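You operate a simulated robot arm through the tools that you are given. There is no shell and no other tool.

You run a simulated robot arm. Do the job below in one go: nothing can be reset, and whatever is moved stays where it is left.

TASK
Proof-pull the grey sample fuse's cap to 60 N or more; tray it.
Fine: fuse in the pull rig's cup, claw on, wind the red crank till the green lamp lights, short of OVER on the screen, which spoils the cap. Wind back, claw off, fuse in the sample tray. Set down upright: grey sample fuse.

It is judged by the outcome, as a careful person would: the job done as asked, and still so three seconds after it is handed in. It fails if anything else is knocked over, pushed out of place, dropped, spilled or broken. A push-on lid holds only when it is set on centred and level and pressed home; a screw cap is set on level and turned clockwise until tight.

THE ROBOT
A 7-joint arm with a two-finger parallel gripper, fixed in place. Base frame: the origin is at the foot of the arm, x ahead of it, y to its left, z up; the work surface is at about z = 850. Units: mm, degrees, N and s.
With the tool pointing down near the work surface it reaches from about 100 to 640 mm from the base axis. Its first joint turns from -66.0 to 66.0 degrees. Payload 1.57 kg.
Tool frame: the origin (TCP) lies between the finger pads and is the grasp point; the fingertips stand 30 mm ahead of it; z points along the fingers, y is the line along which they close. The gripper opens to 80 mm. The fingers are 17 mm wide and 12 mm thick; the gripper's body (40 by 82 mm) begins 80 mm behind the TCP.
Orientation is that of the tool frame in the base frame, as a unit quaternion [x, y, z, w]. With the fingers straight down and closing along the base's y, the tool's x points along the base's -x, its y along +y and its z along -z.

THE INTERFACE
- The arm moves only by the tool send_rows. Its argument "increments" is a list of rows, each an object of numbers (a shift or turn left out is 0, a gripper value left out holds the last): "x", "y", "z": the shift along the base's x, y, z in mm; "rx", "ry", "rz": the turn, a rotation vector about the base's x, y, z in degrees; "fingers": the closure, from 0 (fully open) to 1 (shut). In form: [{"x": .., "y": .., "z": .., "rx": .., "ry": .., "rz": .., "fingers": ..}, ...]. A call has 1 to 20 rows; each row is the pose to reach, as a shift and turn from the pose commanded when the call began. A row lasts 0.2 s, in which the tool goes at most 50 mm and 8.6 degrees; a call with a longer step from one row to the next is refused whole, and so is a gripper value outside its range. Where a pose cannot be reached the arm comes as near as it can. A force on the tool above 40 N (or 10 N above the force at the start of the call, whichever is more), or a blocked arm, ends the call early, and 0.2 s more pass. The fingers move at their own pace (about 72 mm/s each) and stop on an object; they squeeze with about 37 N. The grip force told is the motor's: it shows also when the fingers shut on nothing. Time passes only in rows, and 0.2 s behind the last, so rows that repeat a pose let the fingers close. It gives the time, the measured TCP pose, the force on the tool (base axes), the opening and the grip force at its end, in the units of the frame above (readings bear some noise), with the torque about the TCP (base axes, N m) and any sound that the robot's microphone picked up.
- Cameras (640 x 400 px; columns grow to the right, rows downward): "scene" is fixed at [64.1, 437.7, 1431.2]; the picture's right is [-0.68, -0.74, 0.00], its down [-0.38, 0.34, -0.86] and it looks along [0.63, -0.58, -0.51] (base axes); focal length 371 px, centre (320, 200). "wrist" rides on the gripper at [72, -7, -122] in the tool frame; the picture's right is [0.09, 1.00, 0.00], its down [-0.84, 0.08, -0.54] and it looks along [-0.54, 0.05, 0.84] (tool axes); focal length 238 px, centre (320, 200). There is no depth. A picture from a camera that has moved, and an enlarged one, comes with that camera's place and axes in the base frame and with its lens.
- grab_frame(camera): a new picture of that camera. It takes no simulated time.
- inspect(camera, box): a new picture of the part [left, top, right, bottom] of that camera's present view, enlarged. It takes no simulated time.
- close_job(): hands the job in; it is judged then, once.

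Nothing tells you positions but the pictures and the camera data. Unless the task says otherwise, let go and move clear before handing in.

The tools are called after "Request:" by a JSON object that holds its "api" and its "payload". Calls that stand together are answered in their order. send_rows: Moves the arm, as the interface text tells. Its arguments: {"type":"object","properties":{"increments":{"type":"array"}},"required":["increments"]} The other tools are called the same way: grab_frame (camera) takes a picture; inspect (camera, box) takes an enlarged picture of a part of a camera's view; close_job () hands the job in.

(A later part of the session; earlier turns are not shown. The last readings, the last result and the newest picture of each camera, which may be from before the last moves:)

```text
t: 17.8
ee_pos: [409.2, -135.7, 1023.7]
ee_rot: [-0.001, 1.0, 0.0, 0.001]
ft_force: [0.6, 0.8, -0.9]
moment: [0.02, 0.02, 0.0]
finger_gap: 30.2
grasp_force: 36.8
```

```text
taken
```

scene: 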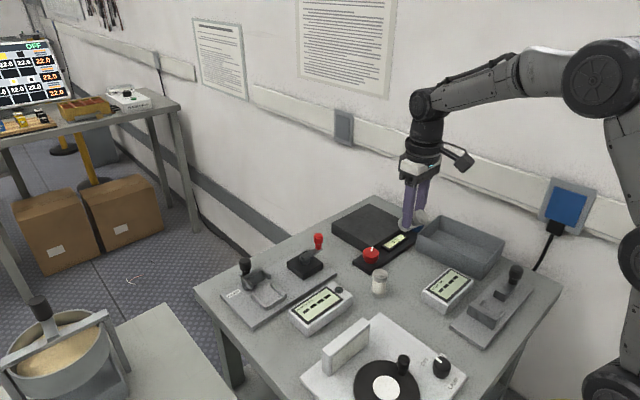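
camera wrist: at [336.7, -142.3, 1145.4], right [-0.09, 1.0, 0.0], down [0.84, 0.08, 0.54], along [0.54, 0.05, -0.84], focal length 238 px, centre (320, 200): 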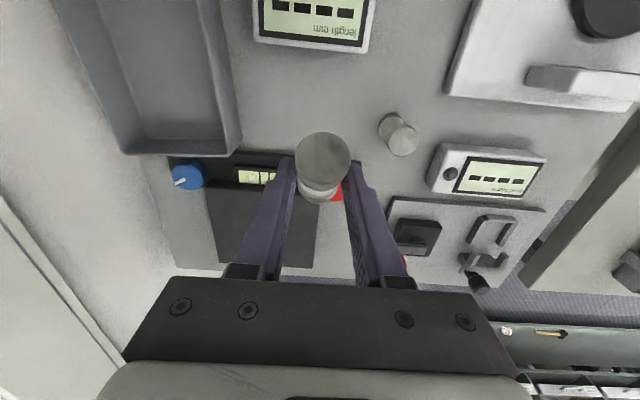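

The fuse is held firmly. I'll carry it high over to the rig, then tilt to -45° so that it lies along x, hovering above the cup.

Request:
{"api": "send_rows", "payload": {"increments": [{"x": 10, "y": 30, "z": 10}, {"x": 20, "y": 70, "z": 15}, {"x": 30, "y": 115, "z": 15}, {"x": 40, "y": 160, "z": 15}, {"x": 50, "y": 205, "z": 15}, {"x": 60, "y": 245, "z": 15}, {"x": 70, "y": 268, "z": 15}, {"x": 80, "y": 274, "z": 15}, {"x": 90, "y": 274, "z": 15}, {"x": 90, "y": 274, "z": 15}]}}

Request:
{"api": "send_rows", "payload": {"increments": [{"ry": -8}, {"ry": -16}, {"ry": -24}, {"ry": -32}, {"ry": -40}, {"ry": -45}, {"ry": -45}]}}

Request:
{"api": "grab_frame", "payload": {"camera": "wrist"}}

Request:
{"api": "grab_frame", "payload": {"camera": "scene"}}

```text
t: 20.0
ee_pos: [500.9, 139.4, 1040.2]
ee_rot: [0.0, 1.0, 0.0, 0.0]
ft_force: [-0.7, -0.2, -0.8]
moment: [0.01, 0.01, -0.01]
finger_gap: 30.0
grasp_force: 36.9
```

```text
t: 21.6
ee_pos: [498.0, 139.8, 1037.5]
ee_rot: [0.0, 0.924, 0.001, 0.382]
ft_force: [0.6, -0.5, -0.9]
moment: [-0.05, 0.01, -0.01]
finger_gap: 30.1
grasp_force: 37.1
```

```text
taken
camera wrist: at [362.2, 132.6, 1073.4], right [-0.07, 1.0, -0.06], down [0.21, 0.08, 0.98], along [0.98, 0.05, -0.21], focal length 238 px, centre (320, 200)
```

wrist: 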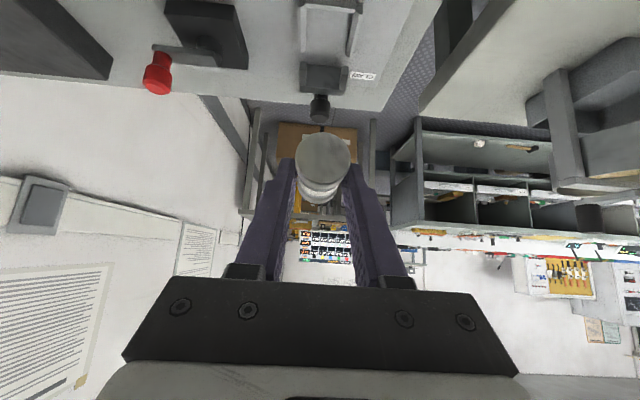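

```text
taken
```

scene: 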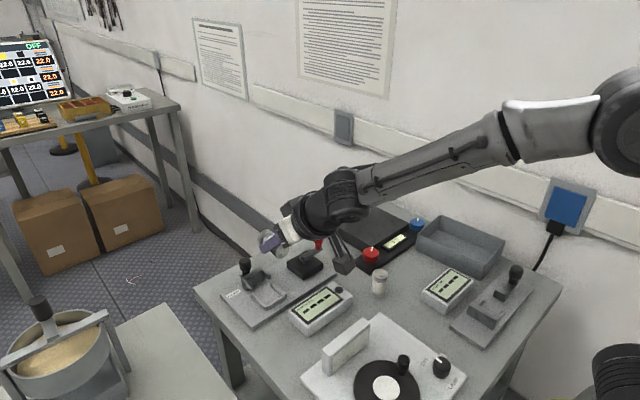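

The fuse now lies along x in the grip. I'll lower it to hover just above the cup and compare its alignment with the cup and prongs.

Request:
{"api": "send_rows", "payload": {"increments": [{"x": 20, "z": -10}, {"x": 37, "z": -30}, {"x": 37, "z": -60}, {"x": 37, "z": -90}, {"x": 37, "z": -103}, {"x": 37, "z": -103}]}}

Request:
{"api": "grab_frame", "payload": {"camera": "wrist"}}

Request:
{"api": "inspect", "payload": {"camera": "wrist", "box": [260, 80, 400, 220]}}

Request:
{"api": "inspect", "payload": {"camera": "scene", "box": [225, 235, 305, 315]}}

```text
t: 23.0
ee_pos: [536.8, 139.9, 936.1]
ee_rot: [0.0, 0.924, 0.0, 0.383]
ft_force: [-0.1, 0.1, -0.4]
moment: [0.0, 0.0, 0.04]
finger_gap: 30.3
grasp_force: 37.2
```

```text
taken
camera wrist: at [399.9, 132.2, 970.4], right [-0.06, 1.0, -0.06], down [0.21, 0.08, 0.97], along [0.98, 0.05, -0.21], focal length 238 px, centre (320, 200)
```

wrist: 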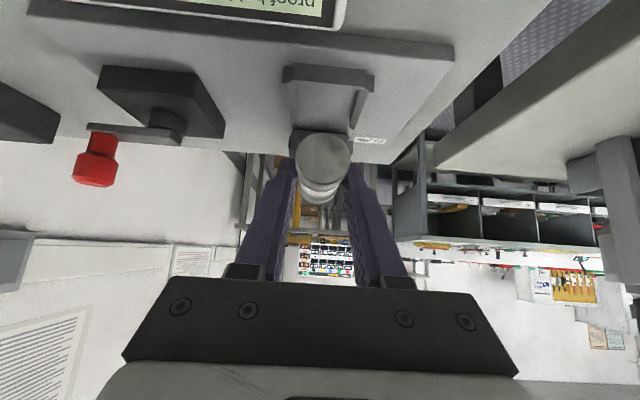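

```text
2.86 times, centred on (330, 150) of wrist
camera zoom: at [399.9, 132.2, 970.4], right [-0.06, 1.0, -0.06], down [0.21, 0.08, 0.97], along [0.98, 0.05, -0.21], focal length 681 px, centre (291, 343)
```

zoom: 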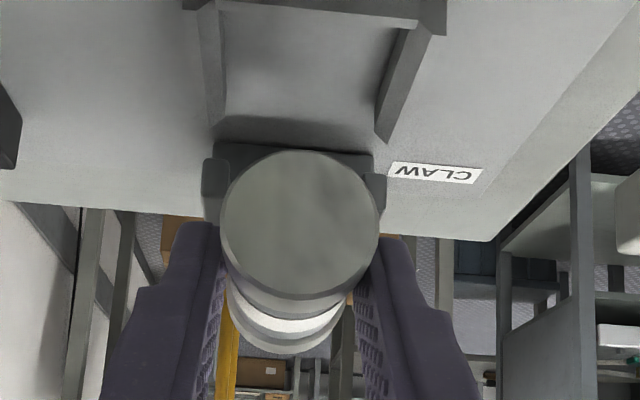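

```text
5.00 times, centred on (265, 275) of scene
camera zoom: at [64.1, 437.7, 1431.2], right [-0.68, -0.74, 0.0], down [-0.38, 0.34, -0.86], along [0.63, -0.58, -0.51], focal length 1856 px, centre (595, -175)
```

zoom: 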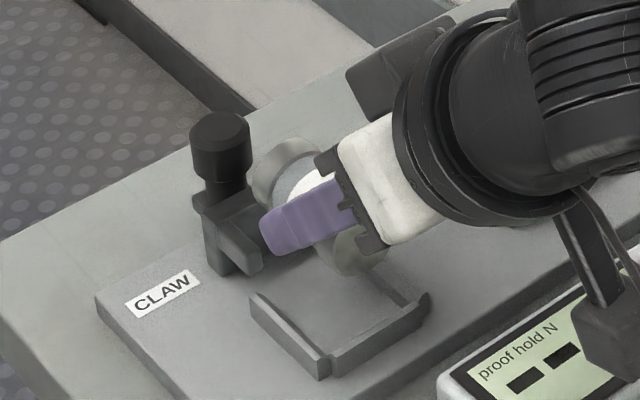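

From this view the fuse axis is at y≈138.8 against 139.5 for the prong centre, and it is level, with ends expected at x≈526 and 581. I'll shift 0.6 mm in y and lower gently until the finger tips are just above the cup walls.

Request:
{"api": "send_rows", "payload": {"increments": [{"y": 0.6, "z": -6}, {"y": 0.6, "z": -12}, {"y": 0.6, "z": -18}, {"y": 0.6, "z": -24}, {"y": 0.6, "z": -28}, {"y": 0.6, "z": -31}, {"y": 0.6, "z": -31}]}}

Request:
{"api": "inspect", "payload": {"camera": "wrist", "box": [250, 60, 410, 220]}}

Request:
{"api": "inspect", "payload": {"camera": "scene", "box": [225, 235, 305, 315]}}

```text
t: 24.6
ee_pos: [536.9, 140.7, 905.4]
ee_rot: [0.0, 0.924, 0.0, 0.383]
ft_force: [1.6, -0.6, 1.9]
moment: [-0.08, -0.07, 0.04]
finger_gap: 29.9
grasp_force: 36.7
```

```text
2.50 times, centred on (330, 140) of wrist
camera zoom: at [399.3, 133.2, 940.3], right [-0.07, 1.0, -0.07], down [0.21, 0.08, 0.98], along [0.98, 0.05, -0.21], focal length 596 px, centre (295, 350)
```

zoom: 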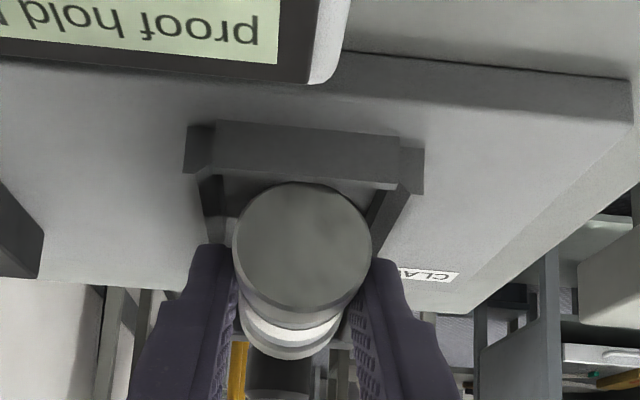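

```text
5.00 times, centred on (265, 275) of scene
camera zoom: at [64.1, 437.7, 1431.2], right [-0.68, -0.74, 0.0], down [-0.38, 0.34, -0.86], along [0.63, -0.58, -0.51], focal length 1856 px, centre (595, -175)
```

zoom: 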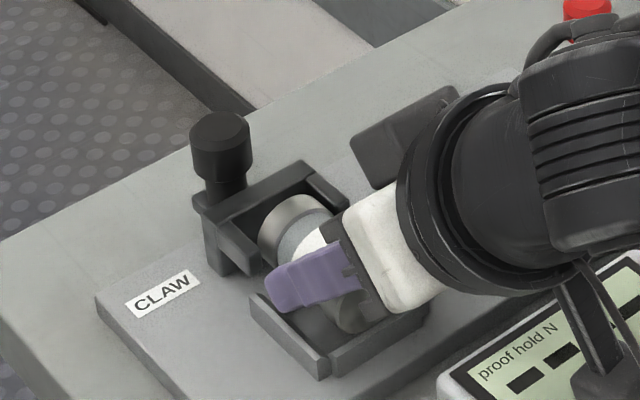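

There is a faint contact force (+x, +z), probably the near end brushing the near wall's chamfer. I'll ease 1.5 mm toward the claw and re-read the force.

Request:
{"api": "send_rows", "payload": {"increments": [{"x": 1.5, "y": -0.4}, {"x": 1.5, "y": -0.4}, {"x": 1.5, "y": -0.4}]}}

Request:
{"api": "inspect", "payload": {"camera": "scene", "box": [235, 255, 295, 310]}}

```text
t: 25.4
ee_pos: [538.0, 140.1, 904.9]
ee_rot: [0.0, 0.924, 0.0, 0.383]
ft_force: [2.6, 0.6, 1.6]
moment: [0.05, -0.01, -0.04]
finger_gap: 30.0
grasp_force: 36.8
```

```text
7.27 times, centred on (265, 282) of scene
camera zoom: at [64.1, 437.8, 1431.2], right [-0.68, -0.74, 0.0], down [-0.38, 0.34, -0.86], along [0.63, -0.58, -0.51], focal length 2699 px, centre (720, -400)
```

zoom: 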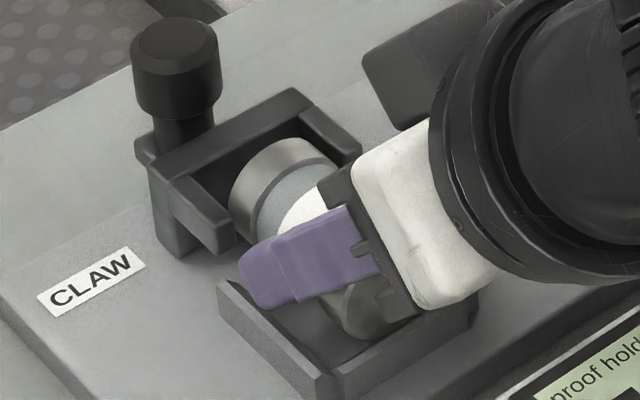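

Request:
{"api": "send_rows", "payload": {"increments": [{"x": 1.5}, {"x": 3}, {"x": 3}, {"x": 3}]}}

Request:
{"api": "inspect", "payload": {"camera": "wrist", "box": [250, 60, 410, 220]}}

```text
t: 26.4
ee_pos: [540.6, 140.7, 903.7]
ee_rot: [0.0, 0.924, 0.0, 0.382]
ft_force: [0.0, -0.2, -0.6]
moment: [0.01, 0.02, -0.01]
finger_gap: 30.0
grasp_force: 37.6
```

```text
2.50 times, centred on (330, 140) of wrist
camera zoom: at [403.3, 132.7, 939.6], right [-0.06, 1.0, -0.07], down [0.21, 0.08, 0.97], along [0.98, 0.05, -0.21], focal length 596 px, centre (295, 350)
```

zoom: 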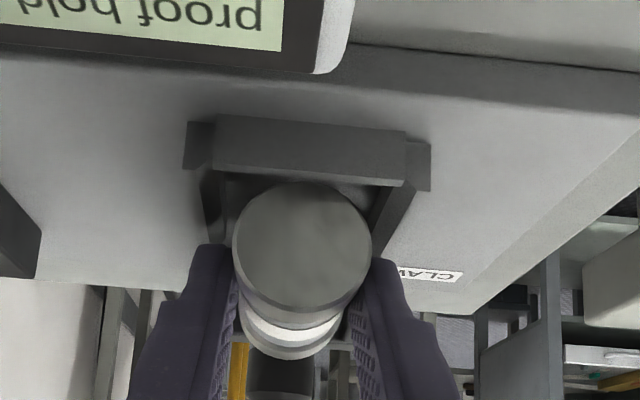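

Contact gone. I'll try lowering a little more to shorten the drop, watching for finger contact with the walls.

Request:
{"api": "send_rows", "payload": {"increments": [{"z": -1}, {"z": -2}, {"z": -2}]}}

```text
t: 27.2
ee_pos: [541.7, 140.5, 902.3]
ee_rot: [0.0, 0.924, 0.0, 0.383]
ft_force: [-0.1, 0.4, -0.4]
moment: [-0.02, 0.06, -0.01]
finger_gap: 30.1
grasp_force: 36.9
```

Request:
{"api": "send_rows", "payload": {"increments": [{"z": -1}, {"z": -2}, {"z": -2}]}}

```text
t: 28.0
ee_pos: [540.4, 140.0, 899.9]
ee_rot: [0.001, 0.924, -0.001, 0.382]
ft_force: [0.6, 1.4, -1.7]
moment: [0.01, 0.03, 0.01]
finger_gap: 29.6
grasp_force: 37.1
```

Request:
{"api": "send_rows", "payload": {"increments": [{"z": -1}, {"z": -1.5}, {"z": -1.5}]}}

Request:
{"api": "inspect", "payload": {"camera": "scene", "box": [235, 255, 295, 310]}}

```text
t: 28.8
ee_pos: [541.5, 140.4, 900.4]
ee_rot: [0.001, 0.923, -0.001, 0.384]
ft_force: [-5.2, -1.5, 4.6]
moment: [-0.09, 0.05, -0.08]
finger_gap: 29.7
grasp_force: 37.0
```

```text
7.27 times, centred on (265, 282) of scene
camera zoom: at [63.9, 437.7, 1431.2], right [-0.68, -0.74, 0.0], down [-0.38, 0.34, -0.86], along [0.63, -0.58, -0.51], focal length 2699 px, centre (720, -400)
```

zoom: 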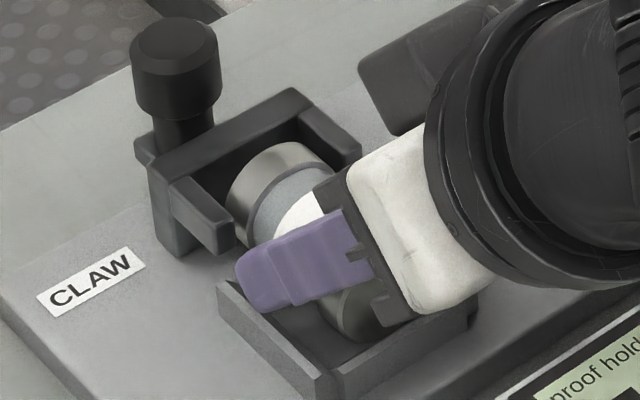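

A firmer contact now (about 7 N), so I'm at the limit; I'll back off 1 mm and open the fingers moderately to let the fuse settle in the cup.

Request:
{"api": "send_rows", "payload": {"increments": [{"z": 1.2}, {"z": 1.2}]}}

Request:
{"api": "send_rows", "payload": {"increments": [{"fingers": 0.55}, {"fingers": 0.45}, {"fingers": 0.35}, {"fingers": 0.35}, {"fingers": 0.35}]}}

Request:
{"api": "inspect", "payload": {"camera": "wrist", "box": [250, 60, 410, 220]}}

Request:
{"api": "inspect", "payload": {"camera": "scene", "box": [235, 255, 295, 310]}}

```text
t: 29.4
ee_pos: [540.7, 141.2, 900.6]
ee_rot: [0.0, 0.924, 0.0, 0.383]
ft_force: [1.1, -0.3, 2.2]
moment: [-0.02, -0.05, -0.01]
finger_gap: 30.3
grasp_force: 36.8
```

```text
t: 30.6
ee_pos: [539.8, 139.0, 899.6]
ee_rot: [0.0, 0.924, 0.0, 0.383]
ft_force: [-5.0, -1.7, 3.8]
moment: [-0.11, 0.07, -0.07]
finger_gap: 40.9
grasp_force: 0.2
```

```text
2.50 times, centred on (330, 140) of wrist
camera zoom: at [402.9, 132.6, 936.0], right [-0.06, 1.0, -0.07], down [0.21, 0.08, 0.97], along [0.98, 0.05, -0.21], focal length 596 px, centre (295, 350)
```

zoom: 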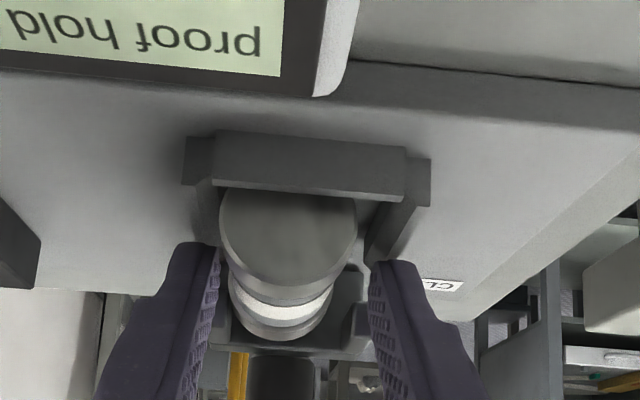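

```text
7.27 times, centred on (265, 282) of scene
camera zoom: at [63.9, 437.7, 1431.2], right [-0.68, -0.74, 0.0], down [-0.38, 0.34, -0.86], along [0.63, -0.58, -0.51], focal length 2699 px, centre (720, -400)
```

zoom: 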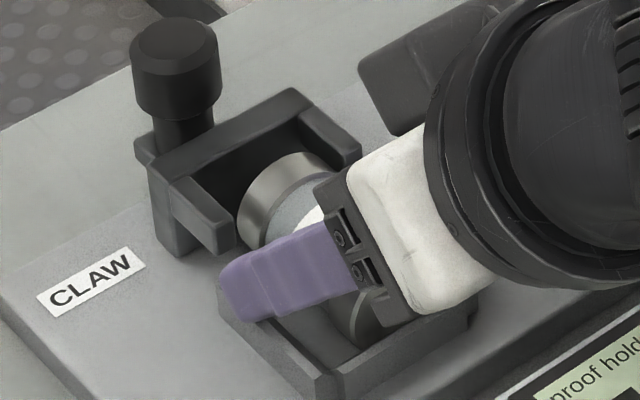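

The fuse has dropped into the cup. The fingers still touch something lightly, so I'll lift straight up a few millimetres and open more before backing away.

Request:
{"api": "send_rows", "payload": {"increments": [{"z": 2}, {"z": 4}, {"z": 6}, {"z": 6}]}}

Request:
{"api": "inspect", "payload": {"camera": "wrist", "box": [250, 60, 410, 220]}}

Request:
{"api": "inspect", "payload": {"camera": "scene", "box": [235, 255, 295, 310]}}

```text
t: 31.6
ee_pos: [540.4, 139.9, 906.8]
ee_rot: [-0.001, 0.924, 0.001, 0.383]
ft_force: [0.0, 0.5, 0.3]
moment: [0.01, -0.01, 0.01]
finger_gap: 52.2
grasp_force: 0.1
```

```text
2.50 times, centred on (330, 140) of wrist
camera zoom: at [402.7, 132.3, 941.9], right [-0.06, 1.0, -0.07], down [0.21, 0.08, 0.97], along [0.98, 0.05, -0.21], focal length 596 px, centre (295, 350)
```

zoom: 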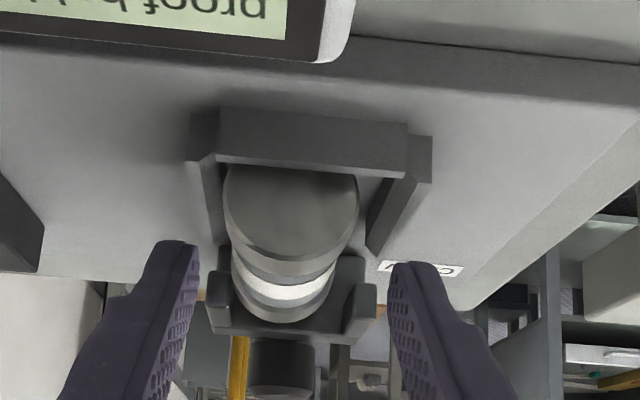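

```text
7.27 times, centred on (265, 282) of scene
camera zoom: at [64.1, 437.7, 1431.2], right [-0.68, -0.74, 0.0], down [-0.38, 0.34, -0.86], along [0.63, -0.58, -0.51], focal length 2699 px, centre (720, -400)
```

zoom: 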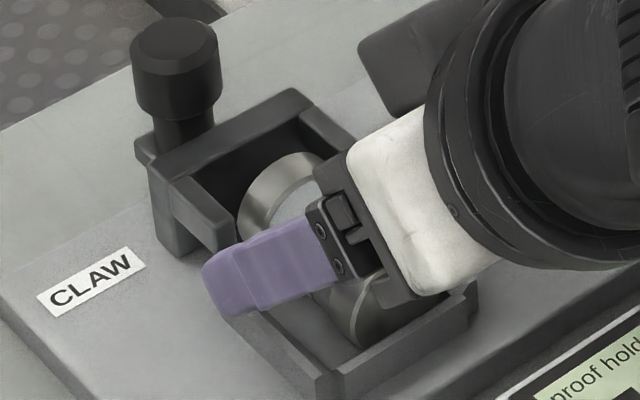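

The fuse lies in the cup with its far cap between the prongs. I'll back away along the tool axis and level the tool for a clear look.

Request:
{"api": "send_rows", "payload": {"increments": [{"x": -10, "z": 12}, {"x": -28, "z": 32}, {"x": -45, "z": 60}, {"x": -55, "z": 85, "ry": 8}, {"x": -55, "z": 100, "ry": 16}, {"x": -50, "z": 105, "ry": 24}, {"x": -45, "z": 105, "ry": 32}, {"x": -40, "z": 105, "ry": 40}, {"x": -40, "z": 105, "ry": 45}, {"x": -40, "z": 105, "ry": 45}]}}

Request:
{"api": "grab_frame", "payload": {"camera": "wrist"}}

Request:
{"api": "inspect", "payload": {"camera": "wrist", "box": [270, 120, 370, 220]}}

Request:
{"api": "inspect", "payload": {"camera": "scene", "box": [225, 245, 315, 325]}}

```text
t: 33.8
ee_pos: [501.2, 138.9, 1011.3]
ee_rot: [0.0, 1.0, 0.0, -0.001]
ft_force: [0.0, 0.5, 0.0]
moment: [0.0, 0.05, -0.01]
finger_gap: 52.0
grasp_force: 0.1
```

```text
taken
camera wrist: at [428.2, 132.1, 1133.4], right [-0.09, 1.0, 0.0], down [0.84, 0.08, 0.54], along [0.54, 0.05, -0.84], focal length 238 px, centre (320, 200)
```

wrist: 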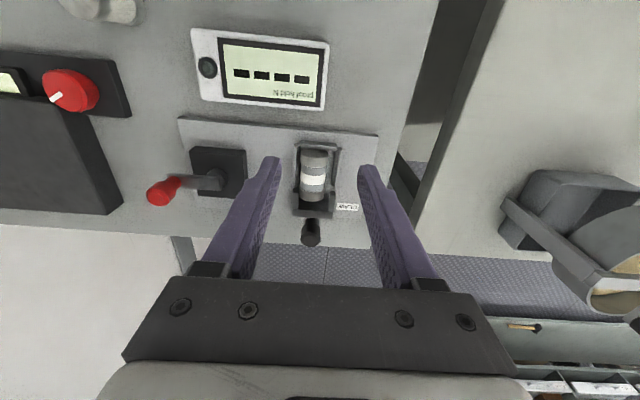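

```text
4.00 times, centred on (320, 170) of wrist
camera zoom: at [428.2, 132.1, 1133.4], right [-0.09, 1.0, 0.0], down [0.84, 0.08, 0.54], along [0.54, 0.05, -0.84], focal length 953 px, centre (320, 320)
```

zoom: 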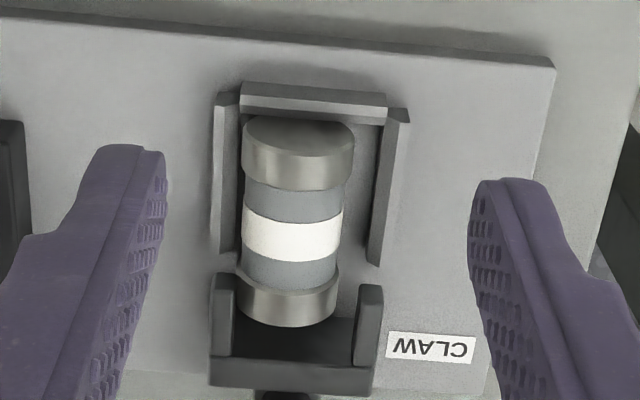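

```text
5.00 times, centred on (270, 285) of scene
camera zoom: at [64.1, 437.7, 1431.2], right [-0.68, -0.74, 0.0], down [-0.38, 0.34, -0.86], along [0.63, -0.58, -0.51], focal length 1856 px, centre (570, -225)
```

zoom: 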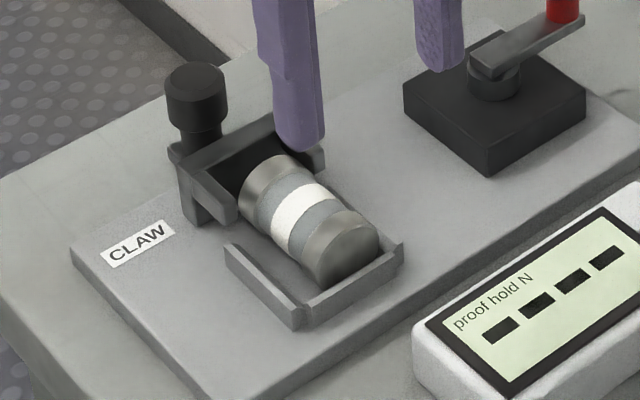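

The fuse lies well in the cup (x≈525.6–580.6, axis y≈136), far cap between the prongs; claw face still ~16 mm away. Next I'll grip the claw's black knob at about (628, 139, 905) with the tool tilted outward for reach, and slide it toward the fuse.

Request:
{"api": "send_rows", "payload": {"increments": [{"x": 15, "ry": -6, "fingers": 0.2}, {"x": 30, "ry": -12}, {"x": 45, "ry": -18}, {"x": 60, "ry": -24}, {"x": 80, "ry": -30}, {"x": 105, "z": 0, "ry": -30}, {"x": 125, "z": -15, "ry": -30}, {"x": 125, "z": -25, "ry": -30}, {"x": 125, "z": -25, "ry": -30}]}}

Request:
{"api": "grab_frame", "payload": {"camera": "wrist"}}

Request:
{"api": "inspect", "payload": {"camera": "scene", "box": [215, 215, 315, 315]}}

```text
t: 35.8
ee_pos: [627.0, 139.3, 986.8]
ee_rot: [0.0, 0.966, -0.001, 0.258]
ft_force: [-1.0, 0.1, 0.5]
moment: [0.03, 0.01, 0.03]
finger_gap: 64.3
grasp_force: 0.1
```

```text
taken
camera wrist: at [502.8, 132.5, 1056.1], right [-0.08, 1.0, -0.05], down [0.45, 0.08, 0.89], along [0.89, 0.05, -0.46], focal length 238 px, centre (320, 200)
```

wrist: 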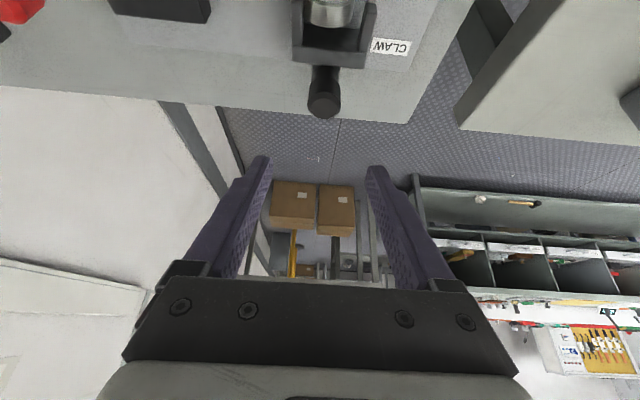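

```text
4.00 times, centred on (265, 265) of scene
camera zoom: at [64.1, 437.7, 1431.2], right [-0.68, -0.74, 0.0], down [-0.38, 0.34, -0.86], along [0.63, -0.58, -0.51], focal length 1485 px, centre (540, -60)
```

zoom: 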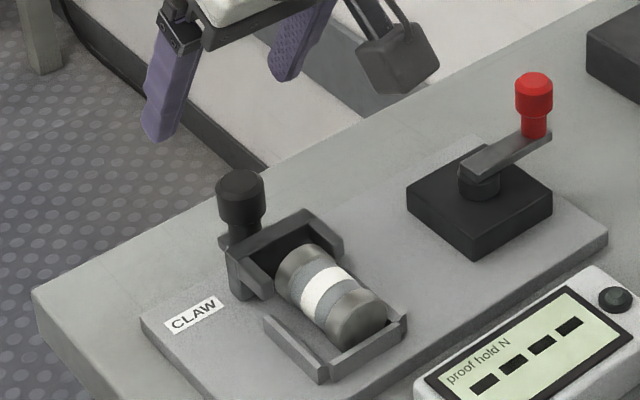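

The reach is fine. I'll descend so the fingers straddle the knob, then close on it.

Request:
{"api": "send_rows", "payload": {"increments": [{"z": -25}, {"z": -50}, {"z": -70}, {"z": -80}, {"z": -80}]}}

Request:
{"api": "grab_frame", "payload": {"camera": "wrist"}}

Request:
{"api": "inspect", "payload": {"camera": "scene", "box": [215, 215, 315, 315]}}

```text
t: 37.0
ee_pos: [624.9, 141.0, 904.8]
ee_rot: [0.0, 0.966, -0.001, 0.258]
ft_force: [-0.5, -0.5, 0.7]
moment: [-0.01, -0.05, -0.02]
finger_gap: 64.0
grasp_force: 0.1
```

```text
taken
camera wrist: at [502.7, 132.9, 975.5], right [-0.08, 1.0, -0.05], down [0.45, 0.08, 0.89], along [0.89, 0.05, -0.46], focal length 238 px, centre (320, 200)
```

wrist: 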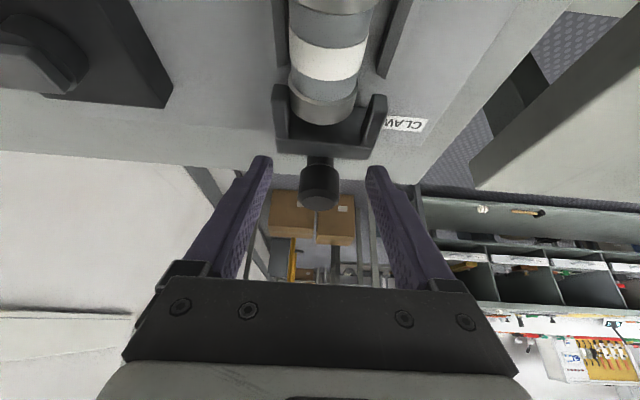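

```text
4.00 times, centred on (265, 265) of scene
camera zoom: at [64.1, 437.7, 1431.2], right [-0.68, -0.74, 0.0], down [-0.38, 0.34, -0.86], along [0.63, -0.58, -0.51], focal length 1485 px, centre (540, -60)
```

zoom: 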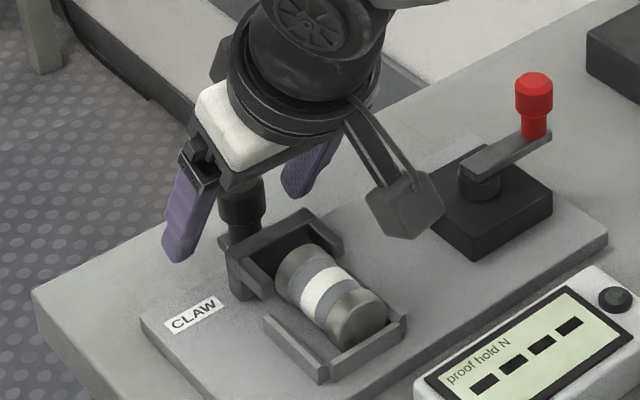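

Request:
{"api": "send_rows", "payload": {"increments": [{"fingers": 0.5}, {"fingers": 0.7}, {"fingers": 1}, {"fingers": 1}, {"fingers": 1}]}}

Request:
{"api": "grab_frame", "payload": {"camera": "wrist"}}

```text
t: 38.2
ee_pos: [627.5, 139.5, 904.9]
ee_rot: [-0.001, 0.966, 0.001, 0.259]
ft_force: [0.6, -3.4, -0.9]
moment: [0.49, -0.06, 0.07]
finger_gap: 25.3
grasp_force: 37.2
```

```text
taken
camera wrist: at [502.7, 132.6, 975.7], right [-0.08, 1.0, -0.05], down [0.45, 0.08, 0.89], along [0.89, 0.05, -0.46], focal length 238 px, centre (320, 200)
```

wrist: 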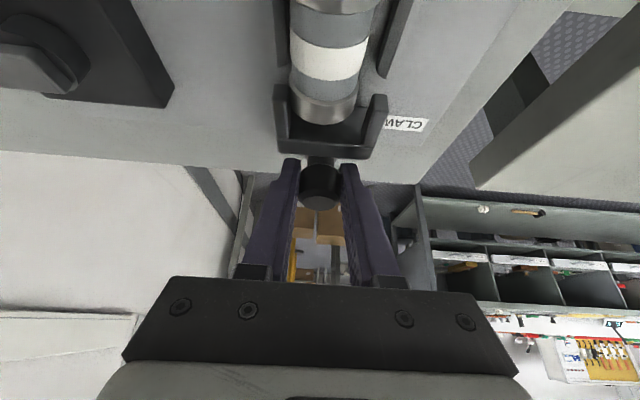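

The knob is gripped (25 mm), with a small sideways load; I'll relieve it by 0.7 mm in y and draw the claw toward the fuse a few millimetres.

Request:
{"api": "send_rows", "payload": {"increments": [{"y": -0.7}, {"x": -2, "y": -0.7}, {"x": -4, "y": -0.7}, {"x": -6, "y": -0.7}, {"x": -6, "y": -0.7}]}}

Request:
{"api": "inspect", "payload": {"camera": "scene", "box": [215, 235, 345, 335]}}

Request:
{"api": "grab_frame", "payload": {"camera": "wrist"}}

```text
t: 39.4
ee_pos: [619.2, 140.6, 906.8]
ee_rot: [-0.002, 0.966, 0.0, 0.258]
ft_force: [0.6, 5.6, -1.1]
moment: [-0.36, -0.33, -0.01]
finger_gap: 25.6
grasp_force: 36.5
```

```text
4.00 times, centred on (280, 285) of scene
camera zoom: at [64.1, 437.9, 1431.2], right [-0.68, -0.74, 0.0], down [-0.38, 0.34, -0.86], along [0.63, -0.58, -0.51], focal length 1485 px, centre (480, -140)
```

zoom: 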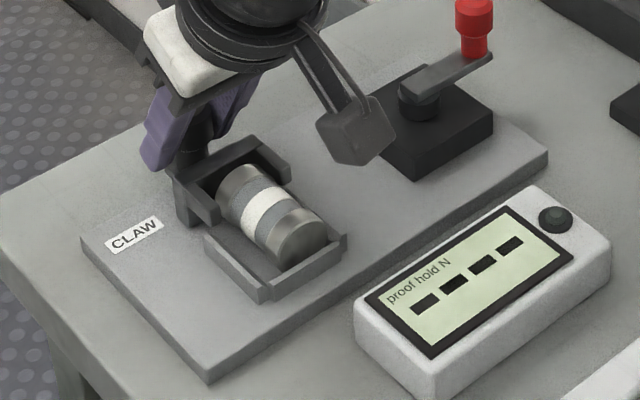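

```text
taken
camera wrist: at [496.1, 132.4, 975.6], right [-0.08, 1.0, -0.05], down [0.45, 0.08, 0.89], along [0.89, 0.05, -0.46], focal length 238 px, centre (320, 200)
```

wrist: 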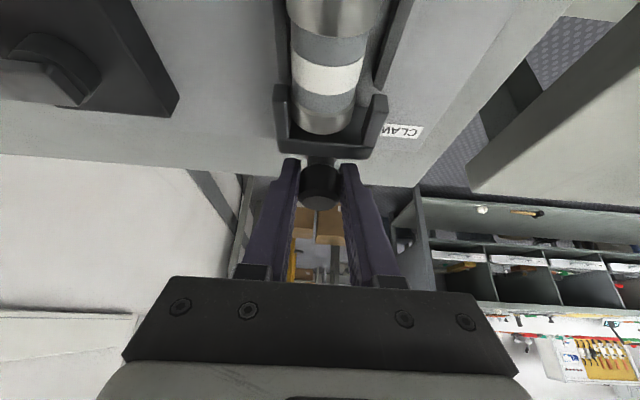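

The claw slides freely along x with little force. I'll continue in small steps until it meets the fuse's end.

Request:
{"api": "send_rows", "payload": {"increments": [{"x": -2, "y": 0.4}, {"x": -4, "y": 0.4}, {"x": -6, "y": 0.4}, {"x": -7.5, "y": 0.4}, {"x": -7.5, "y": 0.4}]}}

Request:
{"api": "grab_frame", "payload": {"camera": "wrist"}}

Request:
{"api": "inspect", "payload": {"camera": "scene", "box": [215, 235, 345, 335]}}

```text
t: 40.6
ee_pos: [611.4, 139.3, 906.1]
ee_rot: [0.0, 0.966, 0.0, 0.259]
ft_force: [1.1, 6.5, -3.1]
moment: [-0.42, -0.37, 0.03]
finger_gap: 25.3
grasp_force: 37.0
```

```text
taken
camera wrist: at [488.8, 132.6, 975.6], right [-0.08, 1.0, -0.05], down [0.45, 0.08, 0.89], along [0.89, 0.05, -0.46], focal length 238 px, centre (320, 200)
```

wrist: 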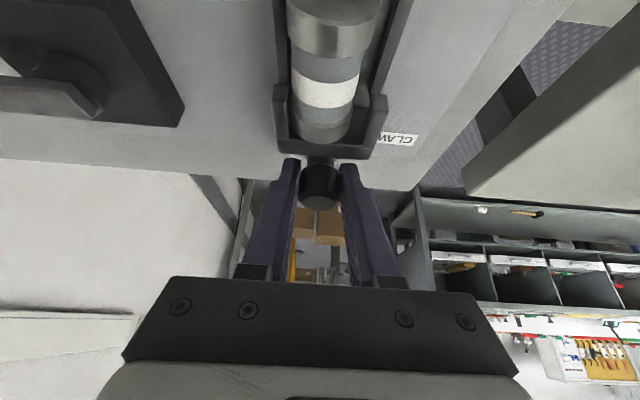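

```text
4.00 times, centred on (280, 285) of scene
camera zoom: at [64.2, 438.0, 1431.1], right [-0.68, -0.74, 0.0], down [-0.38, 0.34, -0.86], along [0.63, -0.58, -0.51], focal length 1485 px, centre (480, -140)
```

zoom: 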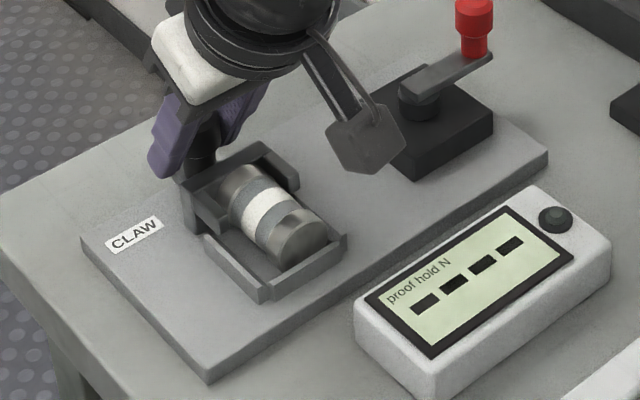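

Request:
{"api": "send_rows", "payload": {"increments": [{"y": 0.6}, {"x": -1, "y": 0.6}, {"x": -2, "y": 0.6}, {"x": -3, "y": 0.6}, {"x": -3, "y": 0.6}]}}

Request:
{"api": "inspect", "payload": {"camera": "scene", "box": [215, 235, 345, 335]}}

```text
t: 41.8
ee_pos: [610.3, 139.8, 906.9]
ee_rot: [0.0, 0.966, 0.0, 0.26]
ft_force: [28.0, 2.8, -12.9]
moment: [-1.09, -0.21, -0.04]
finger_gap: 25.3
grasp_force: 36.9
```

```text
4.00 times, centred on (280, 285) of scene
camera zoom: at [65.0, 437.9, 1431.1], right [-0.68, -0.74, 0.0], down [-0.38, 0.34, -0.86], along [0.63, -0.58, -0.51], focal length 1485 px, centre (480, -140)
```

zoom: 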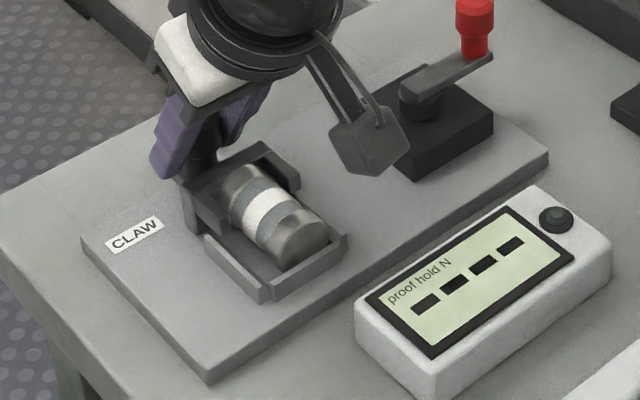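

The claw now bears on the fuse's end (28 N), so it is on. I'll relax the push, release the knob, and lift clear to check the screen.

Request:
{"api": "send_rows", "payload": {"increments": [{"x": 1}, {"x": 2}, {"x": 2}]}}

Request:
{"api": "send_rows", "payload": {"increments": [{"fingers": 0.6}, {"fingers": 0.4}, {"fingers": 0.2}, {"fingers": 0.2}]}}

Request:
{"api": "send_rows", "payload": {"increments": [{"z": 20}, {"z": 45}, {"z": 75}, {"z": 105}, {"z": 120}, {"z": 120}]}}

Request:
{"api": "inspect", "payload": {"camera": "scene", "box": [215, 215, 355, 335]}}

Request:
{"api": "grab_frame", "payload": {"camera": "wrist"}}

```text
t: 42.6
ee_pos: [610.1, 139.9, 907.0]
ee_rot: [0.001, 0.966, 0.0, 0.258]
ft_force: [1.0, -10.2, 7.2]
moment: [0.77, 0.74, 0.15]
finger_gap: 25.4
grasp_force: 36.9
```

```text
t: 43.6
ee_pos: [611.6, 140.5, 904.9]
ee_rot: [0.0, 0.966, 0.0, 0.259]
ft_force: [-0.2, 0.0, 0.8]
moment: [-0.03, -0.01, -0.01]
finger_gap: 64.2
grasp_force: 0.0
```

```text
t: 45.0
ee_pos: [612.3, 139.5, 1023.1]
ee_rot: [0.0, 0.966, 0.0, 0.259]
ft_force: [0.4, -0.3, -0.5]
moment: [0.0, 0.0, 0.04]
finger_gap: 63.7
grasp_force: 0.0
```

```text
3.33 times, centred on (285, 275) of scene
camera zoom: at [64.1, 437.7, 1431.2], right [-0.68, -0.74, 0.0], down [-0.38, 0.34, -0.86], along [0.63, -0.58, -0.51], focal length 1237 px, centre (437, -50)
```

zoom: 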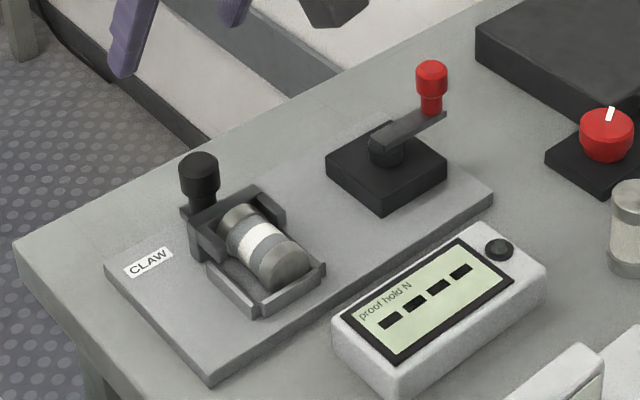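

```text
taken
camera wrist: at [488.6, 132.5, 1094.4], right [-0.08, 1.0, -0.05], down [0.45, 0.08, 0.89], along [0.89, 0.05, -0.46], focal length 238 px, centre (320, 200)
```

wrist: 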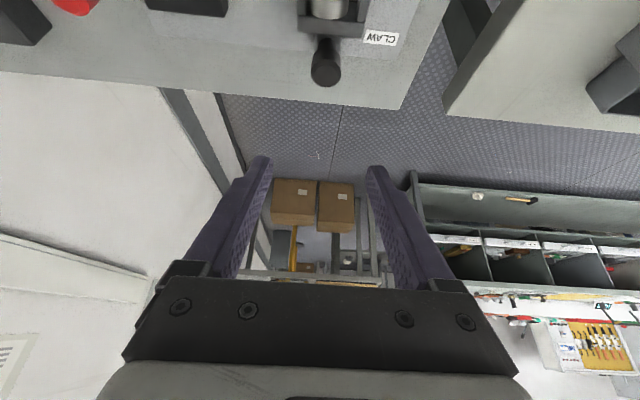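

The claw stays on the cap and the screen shows dashes (no load yet). Next I'll level the tool and look closely at the red crank.

Request:
{"api": "send_rows", "payload": {"increments": [{"x": -20, "y": -20, "z": 5, "ry": 7}, {"x": -40, "y": -45, "z": 10, "ry": 14}, {"x": -65, "y": -75, "z": 10, "ry": 21}, {"x": -90, "y": -100, "z": 10, "ry": 28}, {"x": -107, "y": -115, "z": 10, "ry": 30}, {"x": -107, "y": -115, "z": 10, "ry": 30}]}}

Request:
{"api": "grab_frame", "payload": {"camera": "wrist"}}

Request:
{"api": "inspect", "payload": {"camera": "wrist", "box": [240, 120, 400, 240]}}

Request:
{"api": "inspect", "payload": {"camera": "scene", "box": [280, 225, 340, 285]}}

```text
t: 46.4
ee_pos: [504.8, 26.4, 1036.0]
ee_rot: [0.0, 1.0, 0.0, 0.0]
ft_force: [0.2, -0.3, 0.4]
moment: [0.02, 0.05, 0.03]
finger_gap: 63.9
grasp_force: 0.1
```

```text
taken
camera wrist: at [432.4, 18.1, 1158.0], right [-0.09, 1.0, 0.0], down [0.84, 0.08, 0.54], along [0.54, 0.05, -0.84], focal length 238 px, centre (320, 200)
```

wrist: 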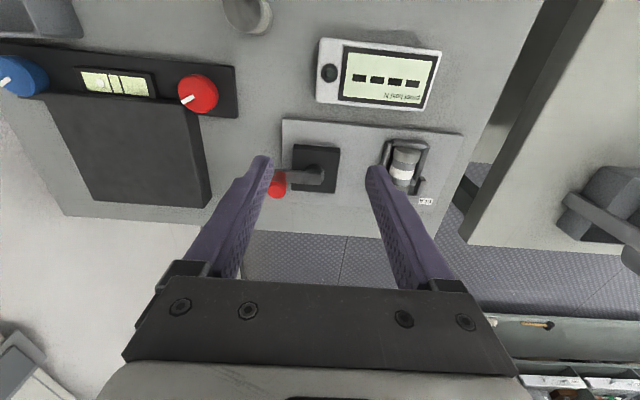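

```text
3.33 times, centred on (320, 180) of wrist
camera zoom: at [432.4, 18.1, 1158.0], right [-0.09, 1.0, 0.0], down [0.84, 0.08, 0.54], along [0.54, 0.05, -0.84], focal length 794 px, centre (320, 267)
```

zoom: 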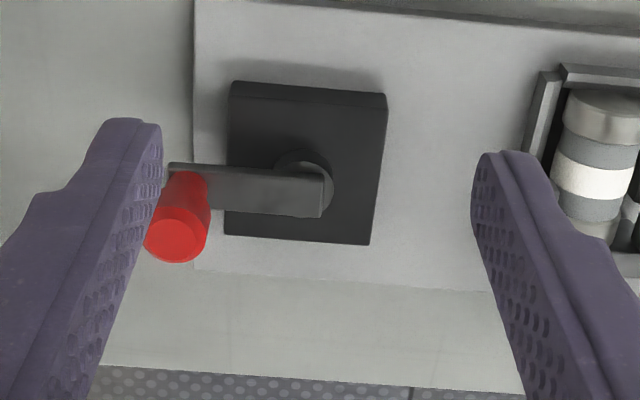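

```text
6.67 times, centred on (310, 255) of scene
camera zoom: at [64.1, 437.7, 1431.2], right [-0.68, -0.74, 0.0], down [-0.38, 0.34, -0.86], along [0.63, -0.58, -0.51], focal length 2474 px, centre (387, -167)
```

zoom: 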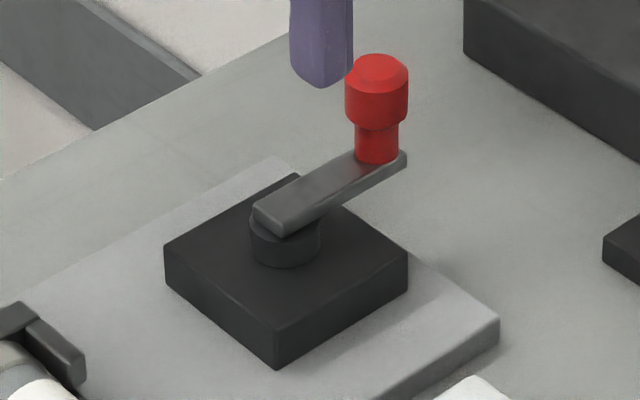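

Crank: hub at about (561.5, 24.5), red handle at about (561, -15), knob z≈917–944, radius ≈40 mm. I'll turn the gripper 90° so the fingers close tangentially on the handle and come over it.

Request:
{"api": "send_rows", "payload": {"increments": [{"x": 8, "y": -6, "rz": 8}, {"x": 16, "y": -12, "rz": 16}, {"x": 24, "y": -18, "rz": 24}, {"x": 32, "y": -24, "rz": 32}, {"x": 40, "y": -30, "rz": 40}, {"x": 48, "y": -36, "rz": 48}, {"x": 56.5, "y": -40.5, "rz": 56}, {"x": 56.5, "y": -40.5, "rz": 64}, {"x": 56.5, "y": -40.5, "z": -10, "rz": 72}, {"x": 56.5, "y": -40.5, "z": -20, "rz": 80}, {"x": 56.5, "y": -40.5, "z": -26, "rz": 88}, {"x": 56.5, "y": -40.5, "z": -26, "rz": 90}, {"x": 56.5, "y": -40.5, "z": -26, "rz": 90}]}}

Request:
{"api": "grab_frame", "payload": {"camera": "wrist"}}

Request:
{"api": "inspect", "payload": {"camera": "scene", "box": [260, 185, 380, 305]}}

```text
t: 49.2
ee_pos: [561.1, -14.9, 1010.3]
ee_rot: [0.707, -0.707, 0.0, 0.0]
ft_force: [-0.6, 1.2, 0.1]
moment: [0.02, -0.01, 0.0]
finger_gap: 64.0
grasp_force: 0.0
```

```text
taken
camera wrist: at [567.3, -88.2, 1132.0], right [-1.0, -0.09, 0.0], down [-0.08, 0.84, 0.54], along [-0.05, 0.54, -0.84], focal length 238 px, centre (320, 200)
```

wrist: 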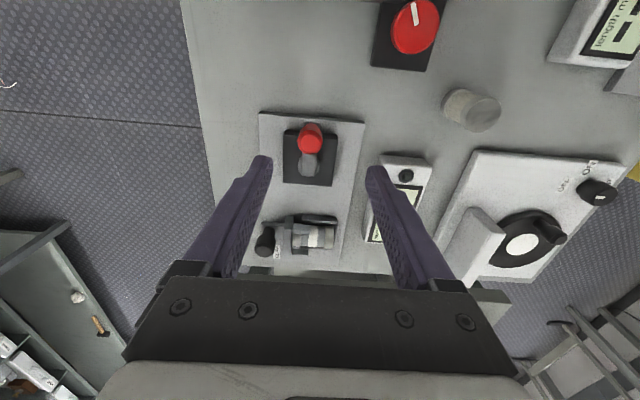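

```text
3.33 times, centred on (320, 245) of scene
camera zoom: at [64.1, 437.7, 1431.2], right [-0.68, -0.74, 0.0], down [-0.38, 0.34, -0.86], along [0.63, -0.58, -0.51], focal length 1237 px, centre (320, 50)
```

zoom: 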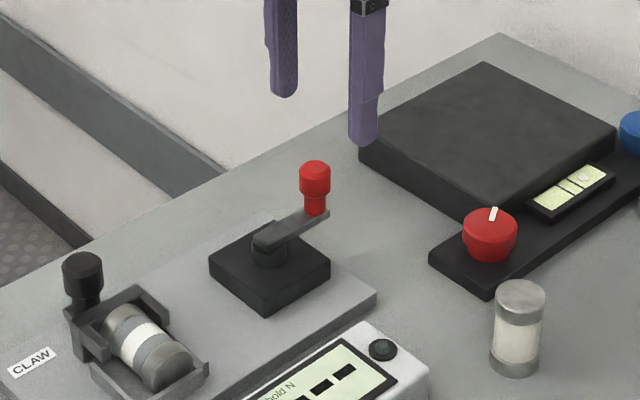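

Request:
{"api": "inspect", "payload": {"camera": "wrist", "box": [260, 100, 380, 200]}}

```text
4.00 times, centred on (320, 150) of wrist
camera zoom: at [567.3, -88.2, 1132.0], right [-1.0, -0.09, 0.0], down [-0.08, 0.84, 0.54], along [-0.05, 0.54, -0.84], focal length 953 px, centre (320, 400)
```

zoom: 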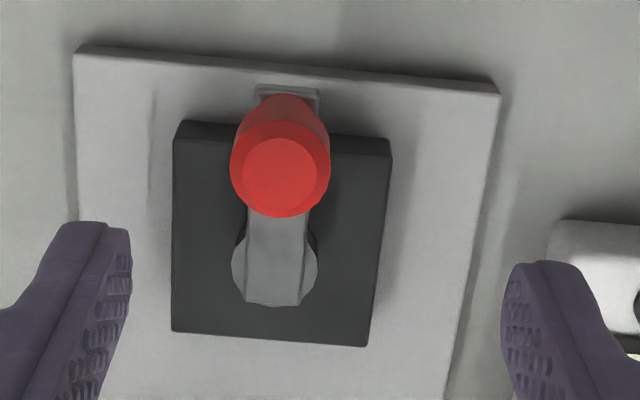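

Combining the views, the handle is at about (569.3, -17.5) with its top at z≈936, and the hub at (568.8, 24.3), radius ≈42. I'll correct the position and lower toward the handle, checking midway.

Request:
{"api": "send_rows", "payload": {"increments": [{"x": 4, "y": -1, "z": -15}, {"x": 8.6, "y": -2, "z": -35}, {"x": 8.6, "y": -2, "z": -35}, {"x": 8.6, "y": -2, "z": -35}]}}

Request:
{"api": "inspect", "payload": {"camera": "wrist", "box": [240, 100, 400, 220]}}

Request:
{"api": "inspect", "payload": {"camera": "scene", "box": [260, 185, 380, 305]}}

```text
t: 50.2
ee_pos: [569.9, -16.7, 975.7]
ee_rot: [0.707, -0.707, -0.001, 0.001]
ft_force: [0.3, 0.1, -0.5]
moment: [0.02, -0.01, -0.02]
finger_gap: 64.0
grasp_force: 0.0
```

```text
3.33 times, centred on (320, 160) of wrist
camera zoom: at [575.9, -89.3, 1097.1], right [-1.0, -0.09, 0.0], down [-0.08, 0.84, 0.54], along [-0.05, 0.54, -0.84], focal length 794 px, centre (320, 333)
```

zoom: 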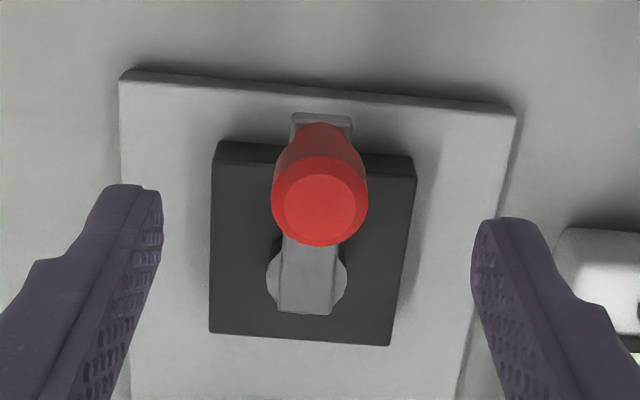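

```text
3.33 times, centred on (320, 245) of scene
camera zoom: at [64.1, 437.7, 1431.2], right [-0.68, -0.74, 0.0], down [-0.38, 0.34, -0.86], along [0.63, -0.58, -0.51], focal length 1237 px, centre (320, 50)
```

zoom: 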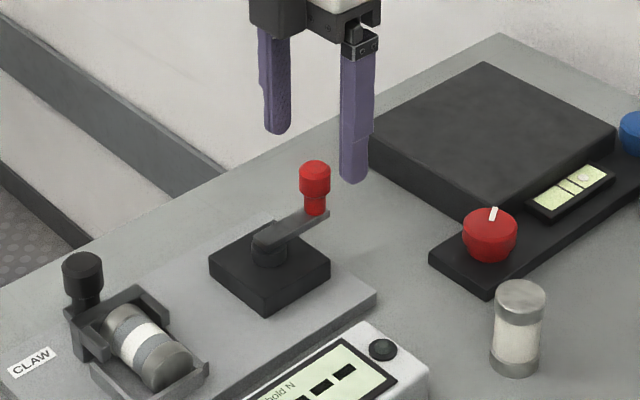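

Handle and hub now measure (569.4, -18.7) and (569.4, 23), radius ≈42, centred between the fingers. I'll descend and close on the handle.

Request:
{"api": "send_rows", "payload": {"increments": [{"y": -1, "z": -15}, {"y": -1, "z": -30}, {"y": -1, "z": -45}, {"y": -1, "z": -45}, {"y": -1, "z": -45, "fingers": 0.5}, {"y": -1, "z": -45, "fingers": 0.8}, {"y": -1, "z": -45, "fingers": 1}, {"y": -1, "z": -45, "fingers": 1}, {"y": -1, "z": -45, "fingers": 1}]}}

Request:
{"api": "inspect", "payload": {"camera": "scene", "box": [240, 215, 380, 335]}}

Request:
{"api": "grab_frame", "payload": {"camera": "wrist"}}

```text
t: 52.2
ee_pos: [570.0, -17.3, 930.0]
ee_rot: [-0.707, 0.707, 0.001, 0.0]
ft_force: [0.1, 0.6, -0.8]
moment: [-0.07, -0.07, 0.06]
finger_gap: 20.7
grasp_force: 34.1
```

```text
3.33 times, centred on (310, 275) of scene
camera zoom: at [64.1, 437.7, 1431.2], right [-0.68, -0.74, 0.0], down [-0.38, 0.34, -0.86], along [0.63, -0.58, -0.51], focal length 1237 px, centre (353, -50)
```

zoom: 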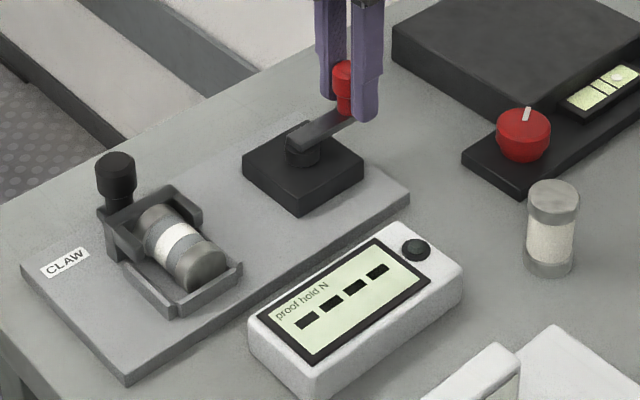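

```text
taken
camera wrist: at [576.0, -90.1, 1052.3], right [-1.0, -0.09, 0.0], down [-0.08, 0.84, 0.54], along [-0.05, 0.54, -0.84], focal length 238 px, centre (320, 200)
```

wrist: 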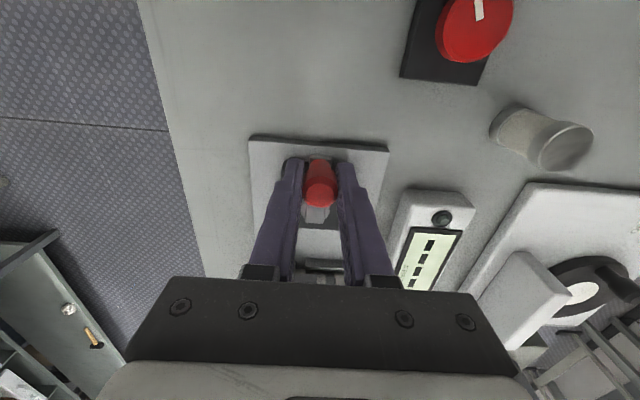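

The handle is firmly held. I'll try a small clockwise turn of 6° and read the screen.

Request:
{"api": "send_rows", "payload": {"increments": [{"x": -1.47, "y": 0.03, "rz": -2}, {"x": -2.93, "y": 0.1, "rz": -4}, {"x": -4.39, "y": 0.23, "rz": -6}, {"x": -4.39, "y": 0.23, "rz": -6}]}}

Request:
{"api": "inspect", "payload": {"camera": "scene", "box": [240, 215, 380, 335]}}

```text
t: 53.2
ee_pos: [565.8, -16.6, 930.9]
ee_rot: [-0.669, 0.743, 0.0, 0.0]
ft_force: [0.2, 2.6, 1.2]
moment: [-0.33, 0.15, 0.04]
finger_gap: 20.8
grasp_force: 34.8
```

```text
3.33 times, centred on (310, 275) of scene
camera zoom: at [64.1, 437.8, 1431.2], right [-0.68, -0.74, 0.0], down [-0.38, 0.34, -0.86], along [0.63, -0.58, -0.51], focal length 1237 px, centre (353, -50)
```

zoom: 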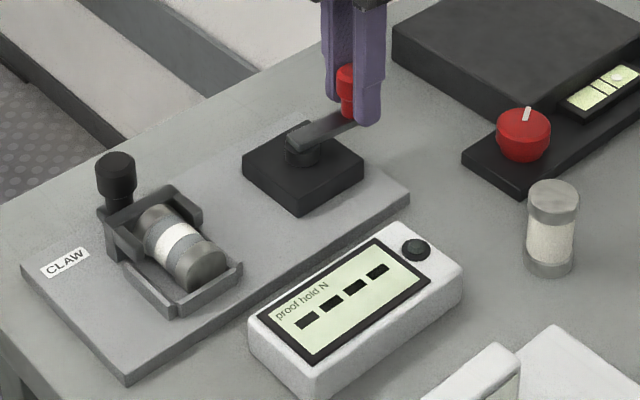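

Request:
{"api": "send_rows", "payload": {"increments": [{"x": -1.45, "y": 0.2, "rz": -2}, {"x": -2.9, "y": 0.42, "rz": -4}, {"x": -4.34, "y": 0.7, "rz": -6}, {"x": -5.77, "y": 1.02, "rz": -8}, {"x": -5.77, "y": 1.02, "rz": -8}]}}

Request:
{"api": "inspect", "payload": {"camera": "scene", "box": [240, 215, 380, 335]}}

```text
t: 54.4
ee_pos: [560.1, -15.8, 930.0]
ee_rot: [-0.616, 0.788, 0.0, 0.001]
ft_force: [6.1, 11.0, -3.4]
moment: [-0.39, 0.07, -0.14]
finger_gap: 20.7
grasp_force: 34.3
```

```text
3.33 times, centred on (310, 275) of scene
camera zoom: at [64.3, 438.0, 1431.1], right [-0.68, -0.74, 0.0], down [-0.38, 0.34, -0.86], along [0.63, -0.58, -0.51], focal length 1237 px, centre (353, -50)
```

zoom: 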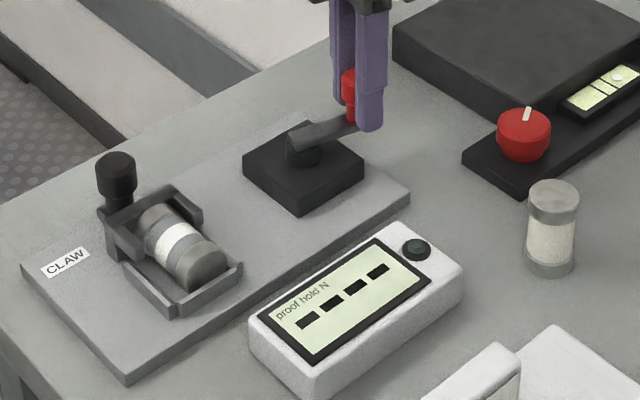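

The crank turns but my circle is slightly off (side load 11 N toward +y). I'll shift 1 mm toward +y to relieve it and see how the force changes.

Request:
{"api": "send_rows", "payload": {"increments": [{"y": 0.5}, {"y": 1.0}, {"y": 1.0}]}}

```text
t: 55.2
ee_pos: [559.2, -16.3, 930.8]
ee_rot: [-0.616, 0.788, 0.001, 0.001]
ft_force: [4.8, 8.9, -1.2]
moment: [1.02, -0.14, -0.11]
finger_gap: 21.0
grasp_force: 34.3
```

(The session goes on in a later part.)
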